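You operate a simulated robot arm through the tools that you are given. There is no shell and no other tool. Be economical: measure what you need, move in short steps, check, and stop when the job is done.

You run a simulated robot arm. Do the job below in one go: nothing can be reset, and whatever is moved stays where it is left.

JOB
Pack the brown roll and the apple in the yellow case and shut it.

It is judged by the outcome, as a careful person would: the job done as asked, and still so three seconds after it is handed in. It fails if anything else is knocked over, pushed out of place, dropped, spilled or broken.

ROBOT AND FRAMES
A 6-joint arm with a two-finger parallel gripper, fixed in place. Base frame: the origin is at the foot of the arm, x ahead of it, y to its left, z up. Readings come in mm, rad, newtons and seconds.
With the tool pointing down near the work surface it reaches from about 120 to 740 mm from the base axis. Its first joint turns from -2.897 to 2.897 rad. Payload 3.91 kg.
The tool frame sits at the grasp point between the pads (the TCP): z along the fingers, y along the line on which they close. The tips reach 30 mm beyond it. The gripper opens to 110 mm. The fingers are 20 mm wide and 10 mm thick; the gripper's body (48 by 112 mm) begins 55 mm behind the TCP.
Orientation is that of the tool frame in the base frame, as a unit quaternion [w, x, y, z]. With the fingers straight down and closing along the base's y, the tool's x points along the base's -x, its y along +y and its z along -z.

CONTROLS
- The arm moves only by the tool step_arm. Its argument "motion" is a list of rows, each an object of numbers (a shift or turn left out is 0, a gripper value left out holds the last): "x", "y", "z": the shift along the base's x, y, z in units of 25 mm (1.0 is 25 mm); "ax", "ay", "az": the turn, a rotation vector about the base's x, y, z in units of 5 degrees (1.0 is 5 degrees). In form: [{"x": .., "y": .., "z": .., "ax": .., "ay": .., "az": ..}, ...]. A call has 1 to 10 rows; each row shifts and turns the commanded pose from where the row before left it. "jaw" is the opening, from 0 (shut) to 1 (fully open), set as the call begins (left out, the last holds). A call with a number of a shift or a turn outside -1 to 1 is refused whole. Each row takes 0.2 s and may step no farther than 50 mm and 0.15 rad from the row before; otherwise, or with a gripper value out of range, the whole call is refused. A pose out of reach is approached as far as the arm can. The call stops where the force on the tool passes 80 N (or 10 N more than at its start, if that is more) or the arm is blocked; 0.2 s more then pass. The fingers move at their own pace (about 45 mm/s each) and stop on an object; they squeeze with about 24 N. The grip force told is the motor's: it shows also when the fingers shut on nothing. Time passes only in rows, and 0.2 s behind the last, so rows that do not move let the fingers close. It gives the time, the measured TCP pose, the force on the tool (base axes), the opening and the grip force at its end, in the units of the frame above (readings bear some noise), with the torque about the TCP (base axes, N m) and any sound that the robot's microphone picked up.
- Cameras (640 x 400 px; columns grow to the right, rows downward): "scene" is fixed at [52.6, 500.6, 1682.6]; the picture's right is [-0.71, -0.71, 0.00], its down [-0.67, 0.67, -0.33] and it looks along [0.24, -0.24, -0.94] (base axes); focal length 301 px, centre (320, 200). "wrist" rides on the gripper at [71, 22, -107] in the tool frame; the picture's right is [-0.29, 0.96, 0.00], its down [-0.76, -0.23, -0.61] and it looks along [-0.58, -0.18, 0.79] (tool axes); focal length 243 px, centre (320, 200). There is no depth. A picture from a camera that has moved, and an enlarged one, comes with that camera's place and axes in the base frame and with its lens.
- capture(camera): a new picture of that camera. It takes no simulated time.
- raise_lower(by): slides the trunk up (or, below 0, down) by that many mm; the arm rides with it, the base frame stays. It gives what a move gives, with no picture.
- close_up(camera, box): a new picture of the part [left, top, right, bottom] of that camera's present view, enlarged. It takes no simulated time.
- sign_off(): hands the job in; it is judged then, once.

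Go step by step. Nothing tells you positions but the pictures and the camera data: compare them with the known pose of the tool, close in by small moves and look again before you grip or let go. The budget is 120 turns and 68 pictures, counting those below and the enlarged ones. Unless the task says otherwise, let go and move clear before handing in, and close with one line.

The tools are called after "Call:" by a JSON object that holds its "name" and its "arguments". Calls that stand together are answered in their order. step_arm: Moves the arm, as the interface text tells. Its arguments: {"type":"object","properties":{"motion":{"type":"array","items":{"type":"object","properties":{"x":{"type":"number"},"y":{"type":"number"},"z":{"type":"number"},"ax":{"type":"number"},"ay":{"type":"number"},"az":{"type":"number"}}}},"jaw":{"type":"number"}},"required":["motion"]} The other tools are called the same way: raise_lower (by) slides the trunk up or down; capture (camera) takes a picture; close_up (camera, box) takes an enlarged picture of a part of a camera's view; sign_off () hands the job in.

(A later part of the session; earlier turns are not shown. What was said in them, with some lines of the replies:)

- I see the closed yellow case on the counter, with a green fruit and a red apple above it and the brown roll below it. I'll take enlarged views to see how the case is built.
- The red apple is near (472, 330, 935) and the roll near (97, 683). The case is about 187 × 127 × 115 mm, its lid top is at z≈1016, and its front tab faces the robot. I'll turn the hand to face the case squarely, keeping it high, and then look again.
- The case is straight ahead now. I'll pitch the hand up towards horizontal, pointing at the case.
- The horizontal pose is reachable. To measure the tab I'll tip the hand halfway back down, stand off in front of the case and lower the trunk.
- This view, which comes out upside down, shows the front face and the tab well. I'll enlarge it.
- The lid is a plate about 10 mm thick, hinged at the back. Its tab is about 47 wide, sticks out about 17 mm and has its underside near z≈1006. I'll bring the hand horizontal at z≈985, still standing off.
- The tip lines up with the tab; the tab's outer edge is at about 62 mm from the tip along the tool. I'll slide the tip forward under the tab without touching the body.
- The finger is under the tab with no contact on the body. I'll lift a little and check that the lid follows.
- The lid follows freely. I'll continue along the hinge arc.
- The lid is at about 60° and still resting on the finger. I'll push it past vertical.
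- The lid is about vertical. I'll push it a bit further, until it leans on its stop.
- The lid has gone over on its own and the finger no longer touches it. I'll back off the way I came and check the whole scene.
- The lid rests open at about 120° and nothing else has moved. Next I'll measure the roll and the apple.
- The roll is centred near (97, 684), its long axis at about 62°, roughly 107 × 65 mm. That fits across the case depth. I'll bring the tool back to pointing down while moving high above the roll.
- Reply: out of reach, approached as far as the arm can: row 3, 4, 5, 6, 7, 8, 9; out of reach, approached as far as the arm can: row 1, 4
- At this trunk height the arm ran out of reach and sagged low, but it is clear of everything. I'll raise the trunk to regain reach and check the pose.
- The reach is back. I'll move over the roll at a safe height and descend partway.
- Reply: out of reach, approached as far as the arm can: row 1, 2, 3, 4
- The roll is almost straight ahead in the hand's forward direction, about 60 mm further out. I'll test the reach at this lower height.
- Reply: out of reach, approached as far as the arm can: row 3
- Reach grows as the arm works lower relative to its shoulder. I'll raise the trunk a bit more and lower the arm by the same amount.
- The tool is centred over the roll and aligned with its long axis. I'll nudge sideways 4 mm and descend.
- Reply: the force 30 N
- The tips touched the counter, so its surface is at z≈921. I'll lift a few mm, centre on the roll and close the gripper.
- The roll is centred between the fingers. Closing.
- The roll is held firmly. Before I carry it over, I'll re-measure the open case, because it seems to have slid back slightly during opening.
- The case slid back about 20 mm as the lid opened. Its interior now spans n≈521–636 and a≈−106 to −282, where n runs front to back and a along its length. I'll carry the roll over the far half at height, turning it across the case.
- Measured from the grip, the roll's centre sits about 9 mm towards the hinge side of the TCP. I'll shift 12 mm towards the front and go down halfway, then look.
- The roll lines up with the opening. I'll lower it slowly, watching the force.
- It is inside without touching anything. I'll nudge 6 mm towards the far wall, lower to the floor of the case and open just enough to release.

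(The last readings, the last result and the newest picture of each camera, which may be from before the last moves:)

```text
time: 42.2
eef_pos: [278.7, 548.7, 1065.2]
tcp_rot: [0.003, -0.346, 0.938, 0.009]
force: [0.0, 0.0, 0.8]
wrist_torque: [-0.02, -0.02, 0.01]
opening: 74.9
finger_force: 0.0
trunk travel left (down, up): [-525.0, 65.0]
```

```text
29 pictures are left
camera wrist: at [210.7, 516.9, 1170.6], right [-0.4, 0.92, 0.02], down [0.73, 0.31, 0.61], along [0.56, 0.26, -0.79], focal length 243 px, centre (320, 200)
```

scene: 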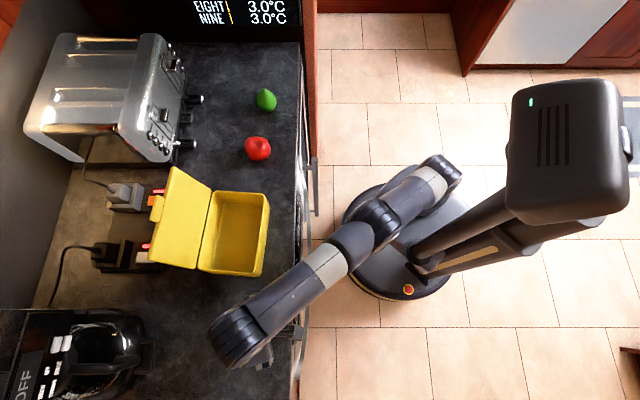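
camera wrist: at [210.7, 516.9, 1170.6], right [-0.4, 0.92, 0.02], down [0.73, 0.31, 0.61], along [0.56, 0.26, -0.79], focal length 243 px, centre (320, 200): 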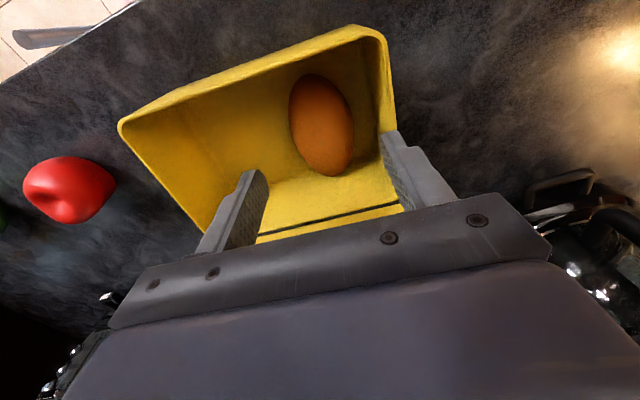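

The roll is in the case. I'll travel along the case's length to above the apple, opening fully, and then look.

Call:
{"name": "step_arm", "arguments": {"motion": [{"z": 0.6}, {"x": 0.8, "y": -0.95}, {"x": 0.8, "y": -0.95}, {"x": 0.8, "y": -0.95}, {"x": 0.8, "y": -0.95}, {"x": 0.8, "y": -0.95}, {"x": 0.8, "y": -0.95}, {"x": 0.8, "y": -0.95}, {"x": 0.8, "y": -0.95}, {"x": 0.8, "y": -0.95}], "jaw": 1}}

Call:
{"name": "step_arm", "arguments": {"motion": [{"az": -1}, {"az": -1}, {"az": -1}, {"az": -1}, {"az": -1}, {"az": -1}, {"az": -1}, {"az": -1}, {"az": -1}]}}

Call:
{"name": "capture", "arguments": {"camera": "wrist"}}

Call:
{"name": "capture", "arguments": {"camera": "scene"}}

```text
time: 44.4
eef_pos: [459.8, 334.1, 1080.8]
tcp_rot: [0.002, -0.346, 0.938, 0.01]
force: [0.4, 0.1, 0.5]
wrist_torque: [0.01, 0.0, 0.01]
opening: 110.1
finger_force: 0.1
trunk travel left (down, up): [-525.0, 65.0]
```

```text
time: 46.4
eef_pos: [458.2, 335.0, 1080.6]
tcp_rot: [0.006, 0.04, 0.999, 0.007]
force: [0.0, -0.3, -0.5]
wrist_torque: [-0.02, 0.0, 0.02]
opening: 109.9
finger_force: 0.0
trunk travel left (down, up): [-525.0, 65.0]
```

```text
28 pictures are left
camera wrist: at [388.6, 360.7, 1186.3], right [0.37, 0.93, 0.02], down [0.73, -0.3, 0.61], along [0.58, -0.21, -0.79], focal length 243 px, centre (320, 200)
```

wrist: 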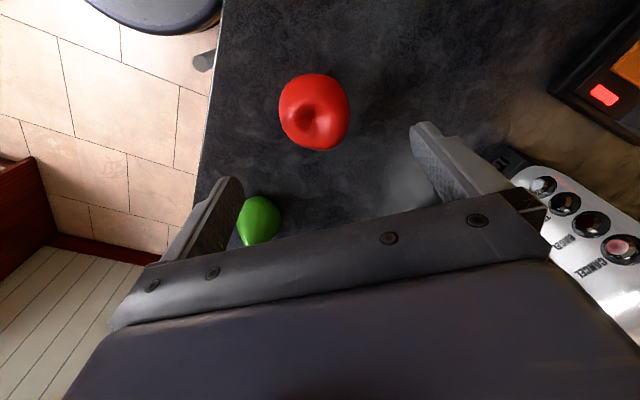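

```text
27 pictures are left
```

scene: 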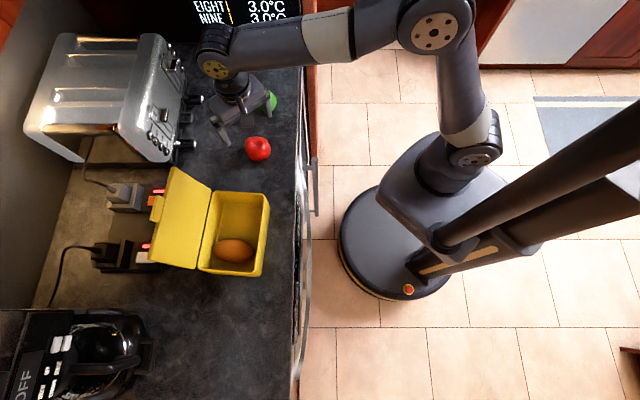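

The tool is right above the apple, within about 3 mm. I'll descend around it.

Call:
{"name": "step_arm", "arguments": {"motion": [{"y": -0.1, "z": -0.9}, {"z": -0.9}, {"z": -0.9}, {"z": -0.7}]}}

Call:
{"name": "capture", "arguments": {"camera": "wrist"}}

```text
time: 47.4
eef_pos: [460.3, 331.4, 995.0]
tcp_rot: [0.005, 0.04, 0.999, 0.006]
force: [-0.3, -0.4, -0.3]
wrist_torque: [-0.01, 0.0, -0.01]
opening: 110.1
finger_force: 0.1
trunk travel left (down, up): [-525.0, 65.0]
```

```text
26 pictures are left
camera wrist: at [388.7, 358.2, 1100.1], right [0.37, 0.93, 0.02], down [0.73, -0.3, 0.61], along [0.58, -0.21, -0.79], focal length 243 px, centre (320, 200)
```

wrist: 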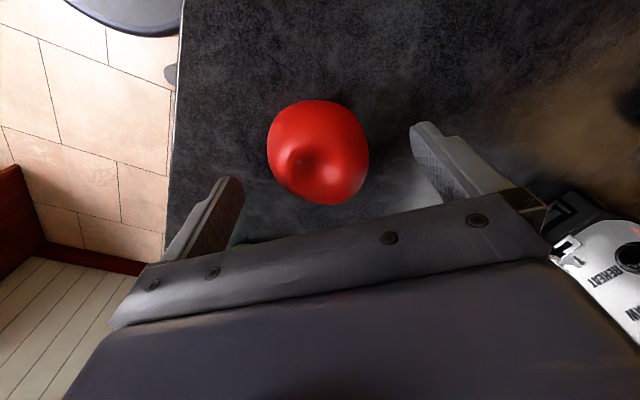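

Call:
{"name": "step_arm", "arguments": {"motion": [{"z": -0.5}, {"z": -0.5}, {"z": -0.45}, {"z": 0}]}}

Call:
{"name": "step_arm", "arguments": {"motion": [{"z": 0}, {"z": 0}, {"z": 0}, {"z": 0}], "jaw": 0}}

Call:
{"name": "step_arm", "arguments": {"motion": [{"z": 0.4}, {"z": 0.6}, {"z": 0.9}, {"z": 0.9}, {"z": 0.9}, {"z": 0.9}]}}

Call:
{"name": "capture", "arguments": {"camera": "wrist"}}

```text
time: 48.4
eef_pos: [459.8, 333.6, 959.0]
tcp_rot: [0.006, 0.04, 0.999, 0.008]
force: [-0.3, -0.3, -0.4]
wrist_torque: [0.0, 0.01, -0.01]
opening: 110.1
finger_force: 0.1
trunk travel left (down, up): [-525.0, 65.0]
```

```text
time: 49.4
eef_pos: [458.9, 332.9, 958.4]
tcp_rot: [0.006, 0.04, 0.999, 0.007]
force: [-0.4, -0.5, 0.2]
wrist_torque: [0.01, 0.03, -0.04]
opening: 63.8
finger_force: 24.0
trunk travel left (down, up): [-525.0, 65.0]
```

```text
time: 50.8
eef_pos: [459.4, 332.3, 1075.3]
tcp_rot: [0.006, 0.04, 0.999, 0.007]
force: [-1.1, 0.8, -1.1]
wrist_torque: [-0.02, 0.0, 0.0]
opening: 63.7
finger_force: 24.0
trunk travel left (down, up): [-525.0, 65.0]
```

```text
25 pictures are left
camera wrist: at [388.9, 358.2, 1180.5], right [0.37, 0.93, 0.02], down [0.73, -0.3, 0.61], along [0.58, -0.21, -0.79], focal length 243 px, centre (320, 200)
```

wrist: 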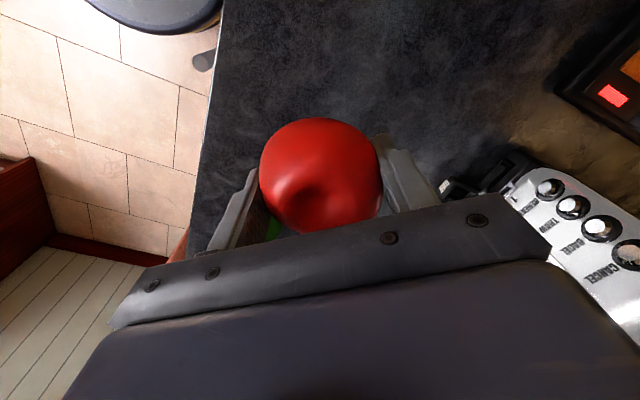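

The apple is held. I'll carry it over the near half of the case, turning so that the fingers close front to back.

Call:
{"name": "step_arm", "arguments": {"motion": [{"z": 0.4, "az": -1}, {"x": -0.3, "y": 0.387, "az": -1}, {"x": -0.3, "y": 0.387, "az": -1}, {"x": -0.3, "y": 0.387, "az": -1}, {"x": -0.3, "y": 0.387, "az": -1}, {"x": -0.3, "y": 0.387, "az": -1}, {"x": -0.3, "y": 0.387, "az": -1}, {"x": -0.3, "y": 0.387, "az": -1}, {"x": -0.3, "y": 0.387, "az": -1}]}}

Call:
{"name": "capture", "arguments": {"camera": "scene"}}

```text
time: 52.8
eef_pos: [399.8, 411.2, 1084.1]
tcp_rot: [0.009, 0.421, 0.907, 0.005]
force: [0.4, -0.5, -0.5]
wrist_torque: [0.04, -0.02, 0.0]
opening: 63.6
finger_force: 23.8
trunk travel left (down, up): [-525.0, 65.0]
```

```text
24 pictures are left
```

scene: 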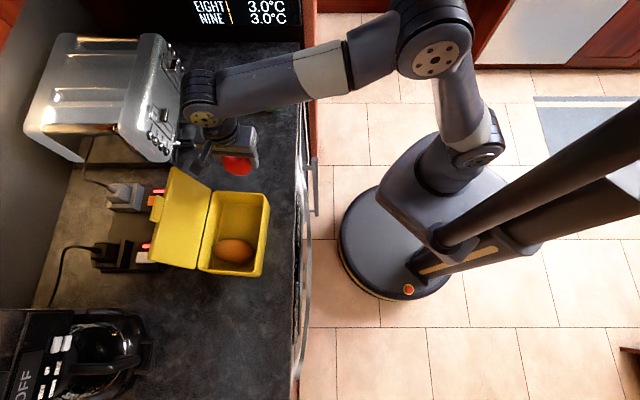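

Call:
{"name": "step_arm", "arguments": {"motion": [{"x": -0.5, "y": 0.62}, {"x": -0.5, "y": 0.62}, {"x": -0.5, "y": 0.62}, {"x": -0.5, "y": 0.62}, {"x": -0.47, "y": 0.63}]}}

Call:
{"name": "capture", "arguments": {"camera": "wrist"}}

Call:
{"name": "close_up", "arguments": {"camera": "scene", "box": [140, 110, 320, 290]}}

```text
time: 54.0
eef_pos: [338.2, 486.8, 1084.9]
tcp_rot: [0.008, 0.419, 0.908, 0.005]
force: [-0.8, 0.0, -1.8]
wrist_torque: [-0.01, 0.01, 0.02]
opening: 63.7
finger_force: 23.6
trunk travel left (down, up): [-525.0, 65.0]
```

```text
23 pictures are left
camera wrist: at [306.3, 556.3, 1189.9], right [0.92, 0.4, 0.02], down [0.31, -0.73, 0.61], along [0.26, -0.56, -0.79], focal length 243 px, centre (320, 200)
```

wrist: 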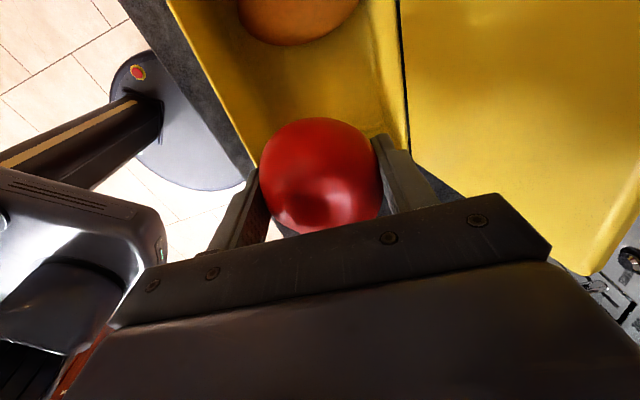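

```text
2.22 times, centred on (230, 200) of scene
camera zoom: at [52.6, 500.6, 1682.6], right [-0.71, -0.71, 0.0], down [-0.67, 0.67, -0.33], along [0.24, -0.24, -0.94], focal length 668 px, centre (520, 200)
```

zoom: 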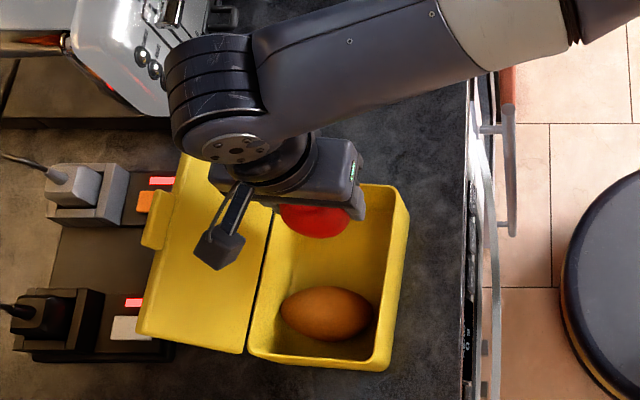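

The apple lines up with the near half and the roll is clear. I'll shift 4 mm towards the front and go partway down, then look.

Call:
{"name": "step_arm", "arguments": {"motion": [{"x": -0.12, "y": -0.1, "z": -0.6}, {"z": -0.6}, {"z": -0.6}, {"z": -0.6}]}}

Call:
{"name": "capture", "arguments": {"camera": "wrist"}}

Call:
{"name": "close_up", "arguments": {"camera": "scene", "box": [140, 110, 320, 290]}}

```text
time: 55.0
eef_pos: [333.5, 485.2, 1023.6]
tcp_rot: [0.009, 0.419, 0.908, 0.004]
force: [-0.3, -0.4, -1.0]
wrist_torque: [0.0, 0.0, 0.04]
opening: 63.5
finger_force: 23.9
trunk travel left (down, up): [-525.0, 65.0]
```

```text
21 pictures are left
camera wrist: at [302.6, 553.7, 1129.2], right [0.92, 0.4, 0.02], down [0.31, -0.73, 0.61], along [0.26, -0.56, -0.79], focal length 243 px, centre (320, 200)
```

wrist: 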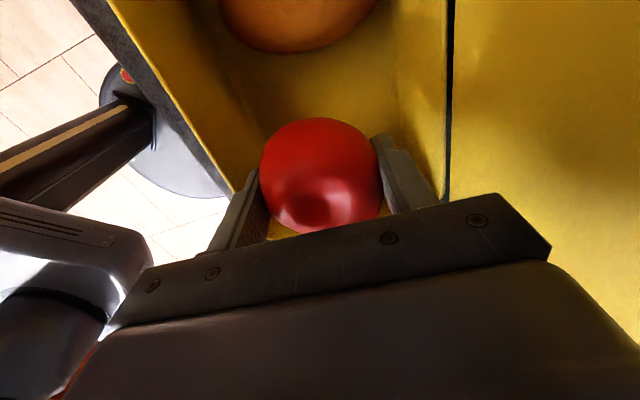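

```text
2.22 times, centred on (230, 200) of scene
camera zoom: at [52.6, 500.6, 1682.6], right [-0.71, -0.71, 0.0], down [-0.67, 0.67, -0.33], along [0.24, -0.24, -0.94], focal length 668 px, centre (520, 200)
```

zoom: 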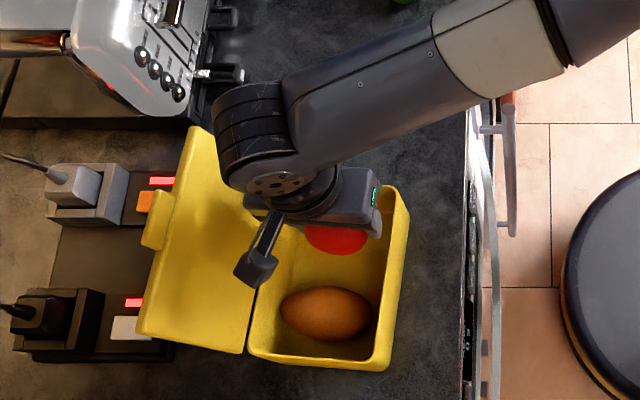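

There is clearance all round. I'll lower the apple to the floor of the case.

Call:
{"name": "step_arm", "arguments": {"motion": [{"z": -0.6}, {"z": -0.6}, {"z": -0.5}, {"z": -0.4}, {"z": -0.2}]}}

Call:
{"name": "capture", "arguments": {"camera": "wrist"}}

```text
time: 56.2
eef_pos: [335.1, 485.4, 966.3]
tcp_rot: [0.009, 0.419, 0.908, 0.003]
force: [-0.6, 0.2, -1.4]
wrist_torque: [0.01, 0.0, 0.01]
opening: 63.6
finger_force: 23.7
trunk travel left (down, up): [-525.0, 65.0]
```

```text
19 pictures are left
camera wrist: at [302.8, 553.4, 1071.8], right [0.92, 0.4, 0.02], down [0.31, -0.73, 0.61], along [0.26, -0.56, -0.79], focal length 243 px, centre (320, 200)
```

wrist: 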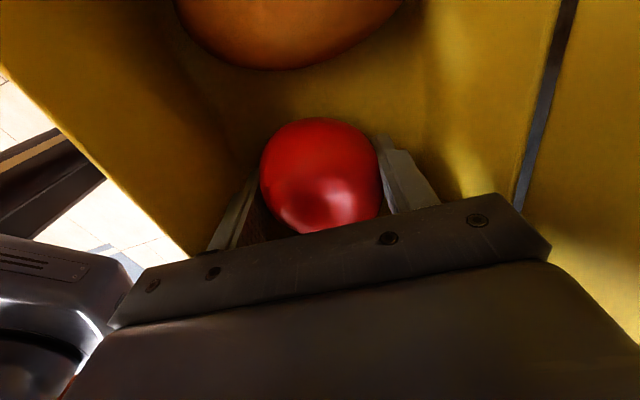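

Everything is clear. I'll lower the last few mm, open a little to release, and rise straight up.

Call:
{"name": "step_arm", "arguments": {"motion": [{"z": -0.12}]}}

Call:
{"name": "step_arm", "arguments": {"motion": [{"z": 0}, {"z": 0}, {"z": 0}], "jaw": 0.76}}

Call:
{"name": "step_arm", "arguments": {"motion": [{"z": 0.5}, {"z": 0.8}, {"z": 0.9}, {"z": 0.9}, {"z": 0.9}, {"z": 0.9}, {"z": 0.9}]}}

Call:
{"name": "capture", "arguments": {"camera": "wrist"}}

```text
time: 56.6
eef_pos: [335.1, 484.7, 965.6]
tcp_rot: [0.009, 0.42, 0.907, 0.005]
force: [-0.3, -0.3, -2.1]
wrist_torque: [0.02, 0.01, 0.01]
opening: 63.5
finger_force: 23.6
trunk travel left (down, up): [-525.0, 65.0]
```

```text
time: 57.4
eef_pos: [334.9, 484.8, 963.8]
tcp_rot: [0.01, 0.419, 0.908, 0.005]
force: [0.9, 1.3, 1.0]
wrist_torque: [-0.07, 0.08, -0.02]
opening: 82.9
finger_force: 0.2
trunk travel left (down, up): [-525.0, 65.0]
```

```text
time: 59.0
eef_pos: [335.8, 484.4, 1109.7]
tcp_rot: [0.008, 0.419, 0.908, 0.005]
force: [-0.2, -0.2, -0.1]
wrist_torque: [0.0, 0.01, -0.01]
opening: 83.4
finger_force: 0.1
trunk travel left (down, up): [-525.0, 65.0]
```

```text
18 pictures are left
camera wrist: at [302.9, 553.3, 1214.5], right [0.92, 0.4, 0.02], down [0.31, -0.73, 0.61], along [0.26, -0.56, -0.79], focal length 243 px, centre (320, 200)
```

wrist: 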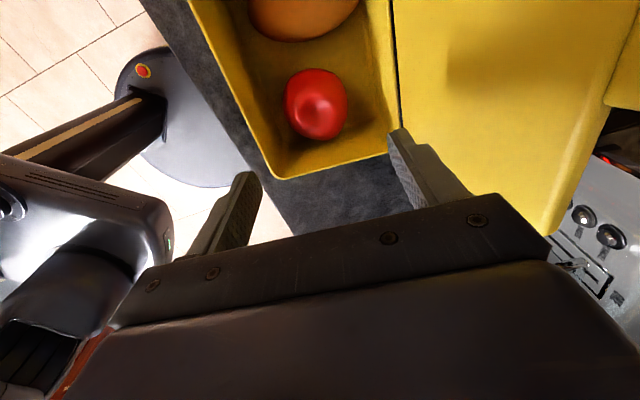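

Both items are inside. To close, I'll cage the lid's top edge between the fingers and guide it over. First I'll raise the trunk, narrow the jaws and tilt the tool about 20° outward for reach.

Call:
{"name": "raise_lower", "arguments": {"by": 60}}

Call:
{"name": "step_arm", "arguments": {"motion": [{"z": 0.8}, {"ax": 0.65, "ay": -0.76}, {"ax": 0.65, "ay": -0.76}, {"ax": 0.65, "ay": -0.76}, {"ax": 0.65, "ay": -0.76}, {"x": 0.6, "y": 0.52}, {"x": 0.6, "y": 0.52}], "jaw": 0.46}}

Call:
{"name": "capture", "arguments": {"camera": "wrist"}}

Call:
{"name": "close_up", "arguments": {"camera": "scene", "box": [100, 110, 300, 290]}}

```text
time: 60.0
eef_pos: [335.3, 485.2, 1168.6]
tcp_rot: [0.008, 0.42, 0.908, 0.004]
force: [0.8, -0.6, 0.0]
wrist_torque: [0.01, 0.01, -0.02]
opening: 83.4
finger_force: 0.0
trunk travel left (down, up): [-585.0, 5.0]
```

```text
time: 61.6
eef_pos: [364.5, 512.7, 1188.2]
tcp_rot: [0.081, 0.412, 0.893, 0.162]
force: [-1.4, -0.1, 0.1]
wrist_torque: [-0.03, 0.02, 0.0]
opening: 50.8
finger_force: 0.1
trunk travel left (down, up): [-585.0, 5.0]
```

```text
17 pictures are left
camera wrist: at [305.1, 555.8, 1294.4], right [0.87, 0.36, 0.34], down [0.16, -0.85, 0.49], along [0.47, -0.37, -0.8], focal length 243 px, centre (320, 200)
```

wrist: 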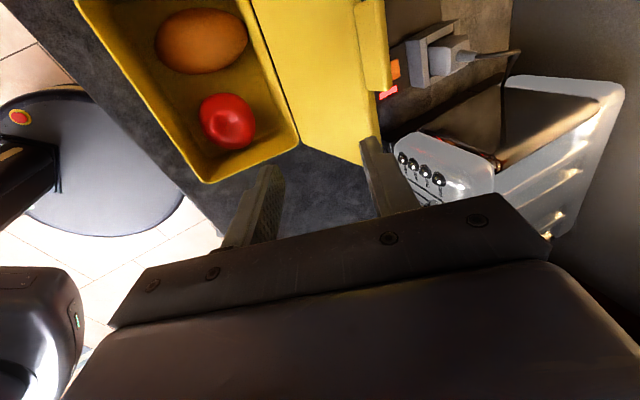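

```text
2.22 times, centred on (200, 200) of scene
camera zoom: at [52.6, 500.6, 1682.6], right [-0.71, -0.71, 0.0], down [-0.67, 0.67, -0.33], along [0.24, -0.24, -0.94], focal length 668 px, centre (587, 200)
```

zoom: 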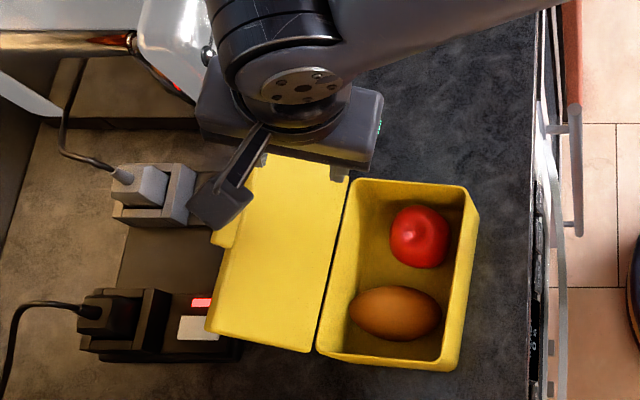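

The lid's top edge is consistent at about n=683, z=1130. I'll move above it and look before lowering.

Call:
{"name": "step_arm", "arguments": {"motion": [{"x": 0.52, "y": 0.442}, {"x": 0.52, "y": 0.442}, {"x": 0.52, "y": 0.442}, {"x": 0.52, "y": 0.442}]}}

Call:
{"name": "capture", "arguments": {"camera": "wrist"}}

```text
time: 62.6
eef_pos: [417.0, 556.0, 1189.1]
tcp_rot: [0.081, 0.413, 0.893, 0.161]
force: [0.1, -0.3, -0.5]
wrist_torque: [-0.03, -0.01, 0.01]
opening: 50.4
finger_force: 0.0
trunk travel left (down, up): [-585.0, 5.0]
```

```text
15 pictures are left
camera wrist: at [356.6, 599.7, 1294.5], right [0.87, 0.36, 0.34], down [0.16, -0.86, 0.49], along [0.47, -0.37, -0.8], focal length 243 px, centre (320, 200)
```

wrist: 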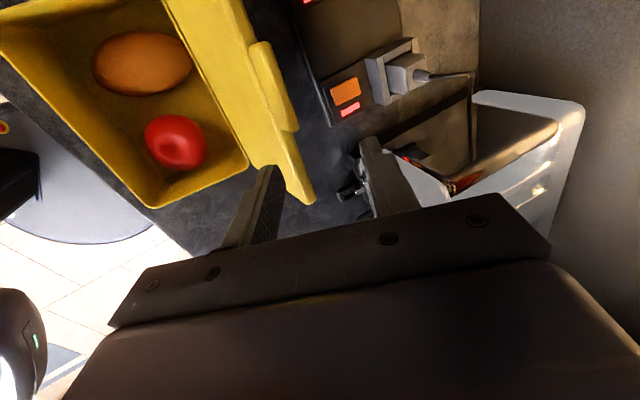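

Call:
{"name": "step_arm", "arguments": {"motion": [{"z": -0.5}, {"z": -0.5}, {"z": -0.4}]}}

Call:
{"name": "capture", "arguments": {"camera": "wrist"}}

```text
time: 63.4
eef_pos: [417.2, 555.9, 1154.8]
tcp_rot: [0.081, 0.413, 0.893, 0.161]
force: [0.0, 0.2, -0.7]
wrist_torque: [-0.02, 0.02, 0.0]
opening: 50.5
finger_force: 0.1
trunk travel left (down, up): [-585.0, 5.0]
```

```text
14 pictures are left
camera wrist: at [355.9, 599.4, 1259.7], right [0.87, 0.36, 0.34], down [0.16, -0.86, 0.49], along [0.47, -0.37, -0.8], focal length 243 px, centre (320, 200)
```

wrist: 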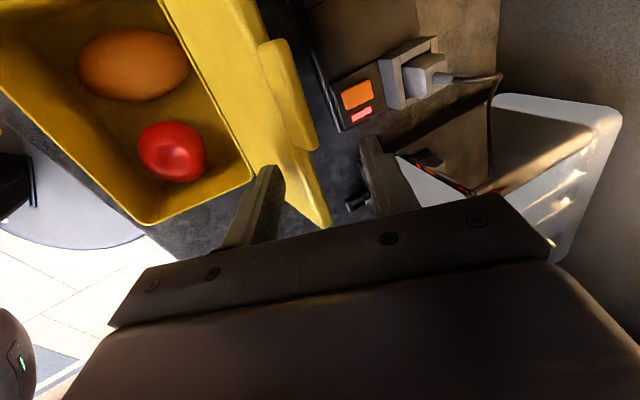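

The lid edge is between the fingers. I'll lower to full overlap, then pull it upright.

Call:
{"name": "step_arm", "arguments": {"motion": [{"z": -0.5}, {"z": -0.45}, {"x": -0.4, "y": -0.343, "z": 0.06}, {"x": -0.4, "y": -0.343, "z": 0.06}, {"x": -0.4, "y": -0.343, "z": 0.06}, {"x": -0.4, "y": -0.343, "z": 0.06}]}}

Call:
{"name": "capture", "arguments": {"camera": "wrist"}}

Call:
{"name": "close_up", "arguments": {"camera": "scene", "box": [100, 110, 300, 290]}}

```text
time: 64.8
eef_pos: [376.7, 521.9, 1136.3]
tcp_rot: [0.081, 0.413, 0.892, 0.163]
force: [-0.2, 1.1, 0.7]
wrist_torque: [0.01, -0.04, -0.03]
opening: 50.5
finger_force: 0.1
trunk travel left (down, up): [-585.0, 5.0]
```

```text
13 pictures are left
camera wrist: at [316.1, 565.1, 1242.1], right [0.87, 0.36, 0.34], down [0.16, -0.86, 0.49], along [0.47, -0.37, -0.8], focal length 243 px, centre (320, 200)
```

wrist: 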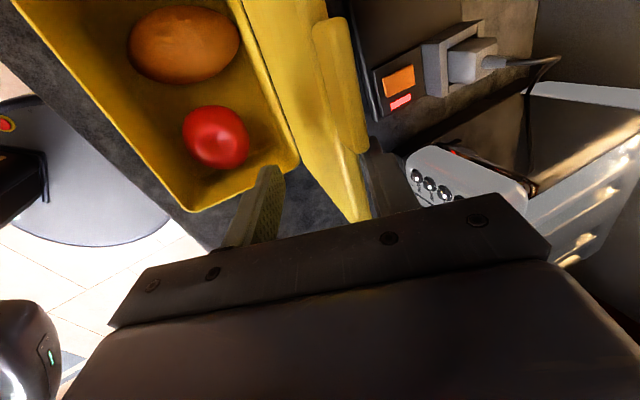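

```text
2.22 times, centred on (200, 200) of scene
camera zoom: at [52.6, 500.6, 1682.6], right [-0.71, -0.71, 0.0], down [-0.67, 0.67, -0.33], along [0.24, -0.24, -0.94], focal length 668 px, centre (587, 200)
```

zoom: 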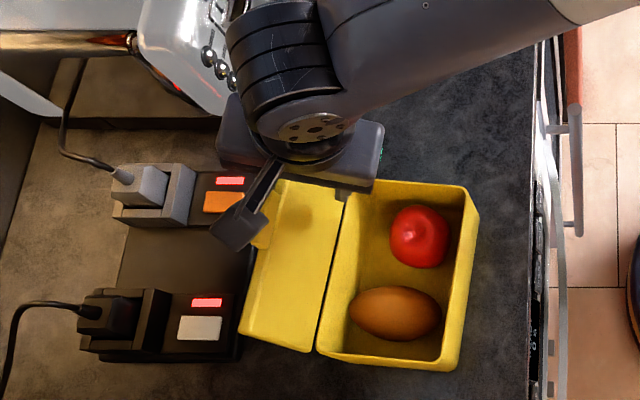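

The lid is coming upright. I'll continue over the top with a bit more tilt, catching it on the front finger.

Call:
{"name": "step_arm", "arguments": {"motion": [{"x": -0.26, "y": -0.222, "ax": 0.435, "ay": -0.51}, {"x": -0.26, "y": -0.222, "ax": 0.435, "ay": -0.51}, {"x": -0.26, "y": -0.222, "ax": 0.435, "ay": -0.51}, {"z": 0}, {"z": 0}]}}

Call:
{"name": "close_up", "arguments": {"camera": "scene", "box": [100, 110, 300, 290]}}

```text
time: 66.0
eef_pos: [356.7, 505.1, 1136.4]
tcp_rot: [0.117, 0.406, 0.874, 0.24]
force: [0.3, 0.6, 0.4]
wrist_torque: [0.01, -0.01, 0.0]
opening: 50.4
finger_force: 0.1
trunk travel left (down, up): [-585.0, 5.0]
```

```text
2.22 times, centred on (200, 200) of scene
camera zoom: at [52.6, 500.6, 1682.6], right [-0.71, -0.71, 0.0], down [-0.67, 0.67, -0.33], along [0.24, -0.24, -0.94], focal length 668 px, centre (587, 200)
```

zoom: 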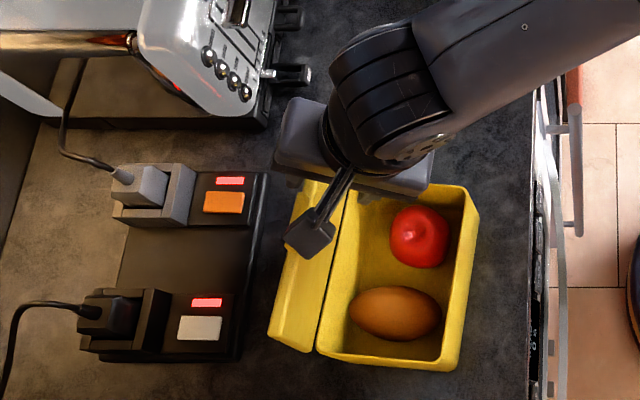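

Call:
{"name": "step_arm", "arguments": {"motion": [{"x": -0.24, "y": -0.206}, {"x": -0.24, "y": -0.206}, {"z": 0}, {"z": 0}]}}

Call:
{"name": "close_up", "arguments": {"camera": "scene", "box": [100, 110, 300, 290]}}

```text
time: 67.0
eef_pos: [344.7, 493.7, 1135.3]
tcp_rot: [0.116, 0.406, 0.875, 0.239]
force: [0.0, -0.3, 0.0]
wrist_torque: [0.0, 0.03, -0.01]
opening: 50.4
finger_force: 0.4
trunk travel left (down, up): [-585.0, 5.0]
```

```text
2.22 times, centred on (200, 200) of scene
camera zoom: at [52.6, 500.6, 1682.6], right [-0.71, -0.71, 0.0], down [-0.67, 0.67, -0.33], along [0.24, -0.24, -0.94], focal length 668 px, centre (587, 200)
```

zoom: 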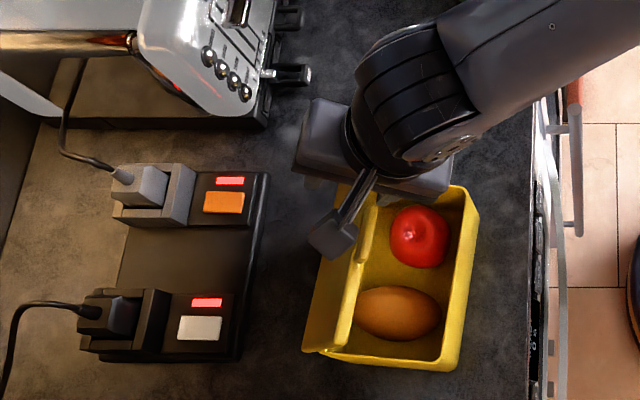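

The lid has passed vertical and rests on the front finger. I'll guide it down along the arc.

Call:
{"name": "step_arm", "arguments": {"motion": [{"x": -0.29, "y": -0.247, "z": -0.36, "ax": 0.643, "ay": -0.766}, {"x": -0.29, "y": -0.247, "z": -0.36, "ax": 0.643, "ay": -0.766}, {"x": -0.35, "y": -0.3, "z": -0.5, "ax": 0.643, "ay": -0.766}, {"x": -0.35, "y": -0.3, "z": -0.5, "ax": 0.643, "ay": -0.766}]}}

Call:
{"name": "capture", "arguments": {"camera": "wrist"}}

Call:
{"name": "close_up", "arguments": {"camera": "scene", "box": [140, 130, 320, 290]}}

```text
time: 68.0
eef_pos: [327.1, 476.5, 1116.7]
tcp_rot: [0.174, 0.383, 0.831, 0.364]
force: [-0.3, -0.3, -0.7]
wrist_torque: [-0.04, 0.03, -0.03]
opening: 50.9
finger_force: 0.3
out of reach, approached as far as the arm can: row 4
trunk travel left (down, up): [-585.0, 5.0]
```

```text
9 pictures are left
camera wrist: at [230.0, 490.1, 1203.4], right [0.67, 0.2, 0.71], down [0.03, -0.97, 0.25], along [0.74, -0.15, -0.66], focal length 243 px, centre (320, 200)
```

wrist: 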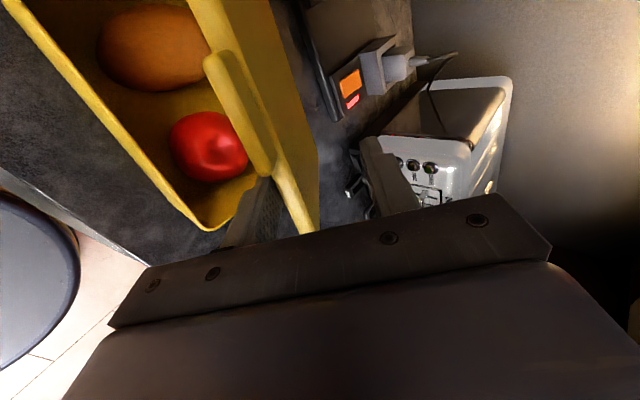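

```text
2.50 times, centred on (230, 210) of scene
camera zoom: at [52.6, 500.6, 1682.6], right [-0.71, -0.71, 0.0], down [-0.67, 0.67, -0.33], along [0.24, -0.24, -0.94], focal length 752 px, centre (545, 175)
```

zoom: 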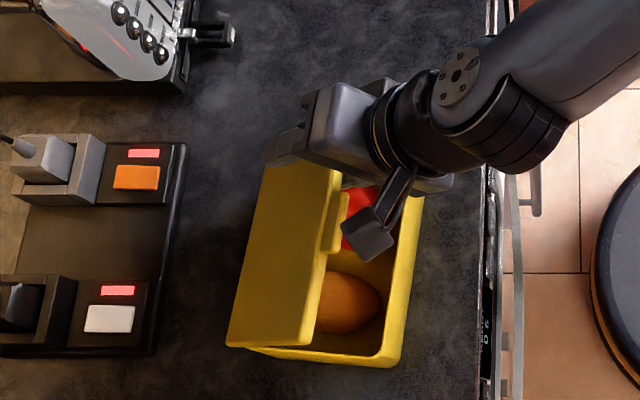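

The tilt has reached its limit at about 47°, which is enough. I'll keep lowering along the arc without more tilt.

Call:
{"name": "step_arm", "arguments": {"motion": [{"x": -0.25, "y": -0.21, "z": -0.46}, {"x": -0.2, "y": -0.17, "z": -0.46}, {"x": -0.16, "y": -0.137, "z": -0.46}, {"x": -0.14, "y": -0.12, "z": -0.4}]}}

Call:
{"name": "close_up", "arguments": {"camera": "scene", "box": [140, 130, 320, 290]}}

```text
time: 69.0
eef_pos: [324.1, 473.7, 1114.6]
tcp_rot: [0.174, 0.384, 0.832, 0.362]
force: [-0.4, 0.4, -0.1]
wrist_torque: [-0.02, -0.02, 0.02]
opening: 50.8
finger_force: 0.1
out of reach, approached as far as the arm can: row 1, 2, 3, 4
trunk travel left (down, up): [-585.0, 5.0]
```

```text
2.50 times, centred on (230, 210) of scene
camera zoom: at [52.6, 500.6, 1682.6], right [-0.71, -0.71, 0.0], down [-0.67, 0.67, -0.33], along [0.24, -0.24, -0.94], focal length 752 px, centre (545, 175)
```

zoom: 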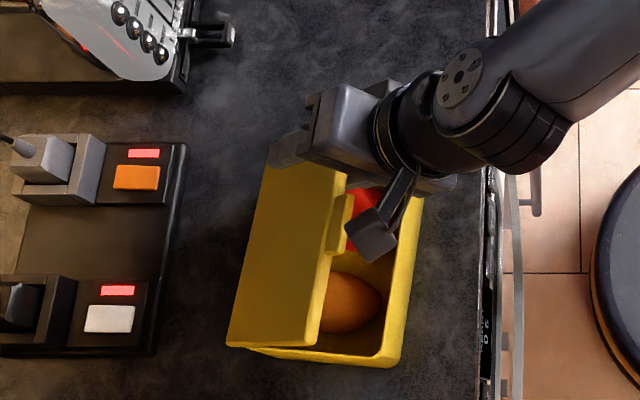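

A joint limit blocks the arm here, so I'll use the trunk to lower hand and lid together.

Call:
{"name": "raise_lower", "arguments": {"by": -38}}

Call:
{"name": "close_up", "arguments": {"camera": "scene", "box": [140, 130, 320, 290]}}

```text
time: 69.8
eef_pos: [324.2, 475.2, 1075.9]
tcp_rot: [0.174, 0.383, 0.832, 0.36]
force: [0.0, -0.1, 0.0]
wrist_torque: [0.02, -0.03, 0.0]
opening: 50.7
finger_force: 0.0
trunk travel left (down, up): [-547.0, 43.0]
```

```text
2.50 times, centred on (230, 210) of scene
camera zoom: at [52.6, 500.6, 1682.6], right [-0.71, -0.71, 0.0], down [-0.67, 0.67, -0.33], along [0.24, -0.24, -0.94], focal length 752 px, centre (545, 175)
```

zoom: 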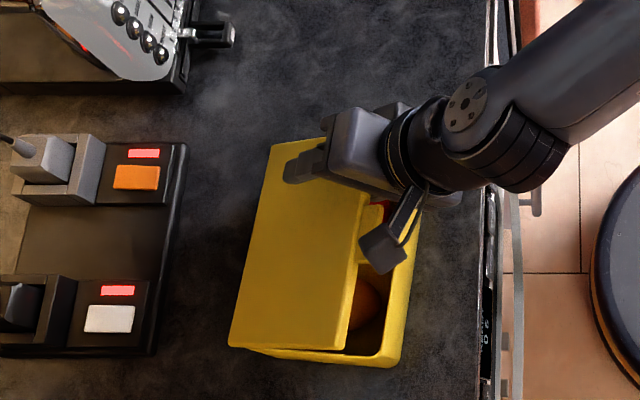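

The lid is down to about 25°. I'll draw the fingers out backward along their own axis, reducing the tilt as I go.

Call:
{"name": "step_arm", "arguments": {"motion": [{"x": -0.365, "y": -0.312, "z": 0.42, "ax": -0.45, "ay": 0.536}, {"x": -0.365, "y": -0.312, "z": 0.42, "ax": -0.45, "ay": 0.536}, {"x": -0.365, "y": -0.312, "z": 0.44, "ax": -0.643, "ay": 0.766}, {"x": -0.365, "y": -0.312, "z": 0.44, "ax": -0.643, "ay": 0.766}, {"x": -0.365, "y": -0.312, "z": 0.44, "ax": -0.643, "ay": 0.766}]}}

Call:
{"name": "close_up", "arguments": {"camera": "scene", "box": [140, 130, 320, 290]}}

```text
time: 71.0
eef_pos: [278.8, 435.0, 1131.1]
tcp_rot: [0.096, 0.408, 0.887, 0.196]
force: [-0.2, 0.3, -0.2]
wrist_torque: [-0.01, 0.0, -0.02]
opening: 50.5
finger_force: 0.0
trunk travel left (down, up): [-547.0, 43.0]
```

```text
2.50 times, centred on (230, 210) of scene
camera zoom: at [52.6, 500.6, 1682.6], right [-0.71, -0.71, 0.0], down [-0.67, 0.67, -0.33], along [0.24, -0.24, -0.94], focal length 752 px, centre (545, 175)
```

zoom: 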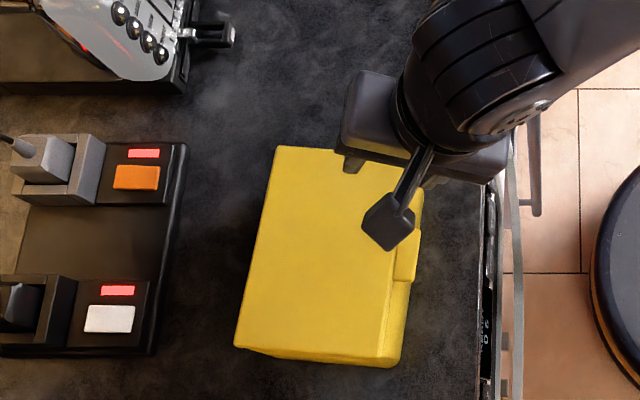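

The lid has shut. I'll move the hand clear and check with a view of the case.

Call:
{"name": "step_arm", "arguments": {"motion": [{"z": 0.9}, {"z": 0.9}, {"x": -0.5, "y": -0.43, "z": 0.5}, {"x": -0.5, "y": -0.43, "z": 0.5}, {"x": -0.5, "y": -0.43}, {"x": -0.5, "y": -0.43}]}}

Call:
{"name": "close_up", "arguments": {"camera": "scene", "box": [180, 170, 308, 290]}}

Call:
{"name": "capture", "arguments": {"camera": "scene"}}

```text
time: 72.4
eef_pos: [229.4, 392.1, 1200.6]
tcp_rot: [0.096, 0.408, 0.887, 0.197]
force: [-0.7, 0.1, -0.3]
wrist_torque: [0.0, -0.02, 0.0]
opening: 50.4
finger_force: 0.1
trunk travel left (down, up): [-547.0, 43.0]
```

```text
3.33 times, centred on (244, 230) of scene
camera zoom: at [52.6, 500.6, 1682.6], right [-0.71, -0.71, 0.0], down [-0.67, 0.67, -0.33], along [0.24, -0.24, -0.94], focal length 1002 px, centre (573, 100)
```

zoom: 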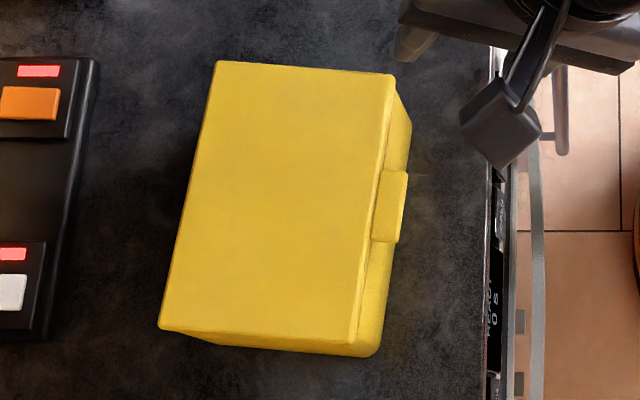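

```text
3 pictures are left
```

scene: 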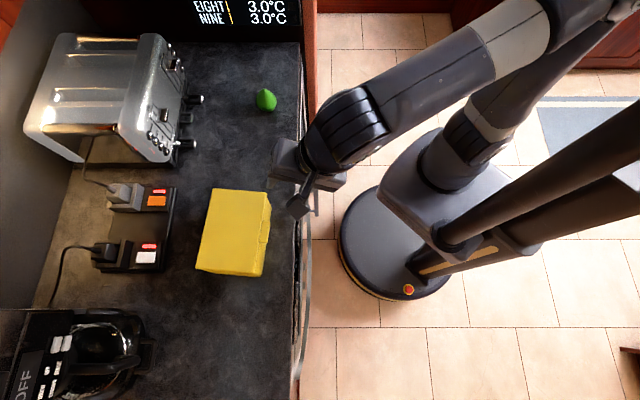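

The case is shut flat: its outline matches the closed case at the start, shifted about 14 mm. The green fruit, sockets and toaster are undisturbed, and the hand is clear.

Call:
{"name": "sign_off", "arguments": {}}

```text
The job is handed in.
```

The brown roll and the apple are packed in the yellow case and its lid is shut; opening the lid slid the case about 14 mm back on the counter, and nothing else was disturbed.
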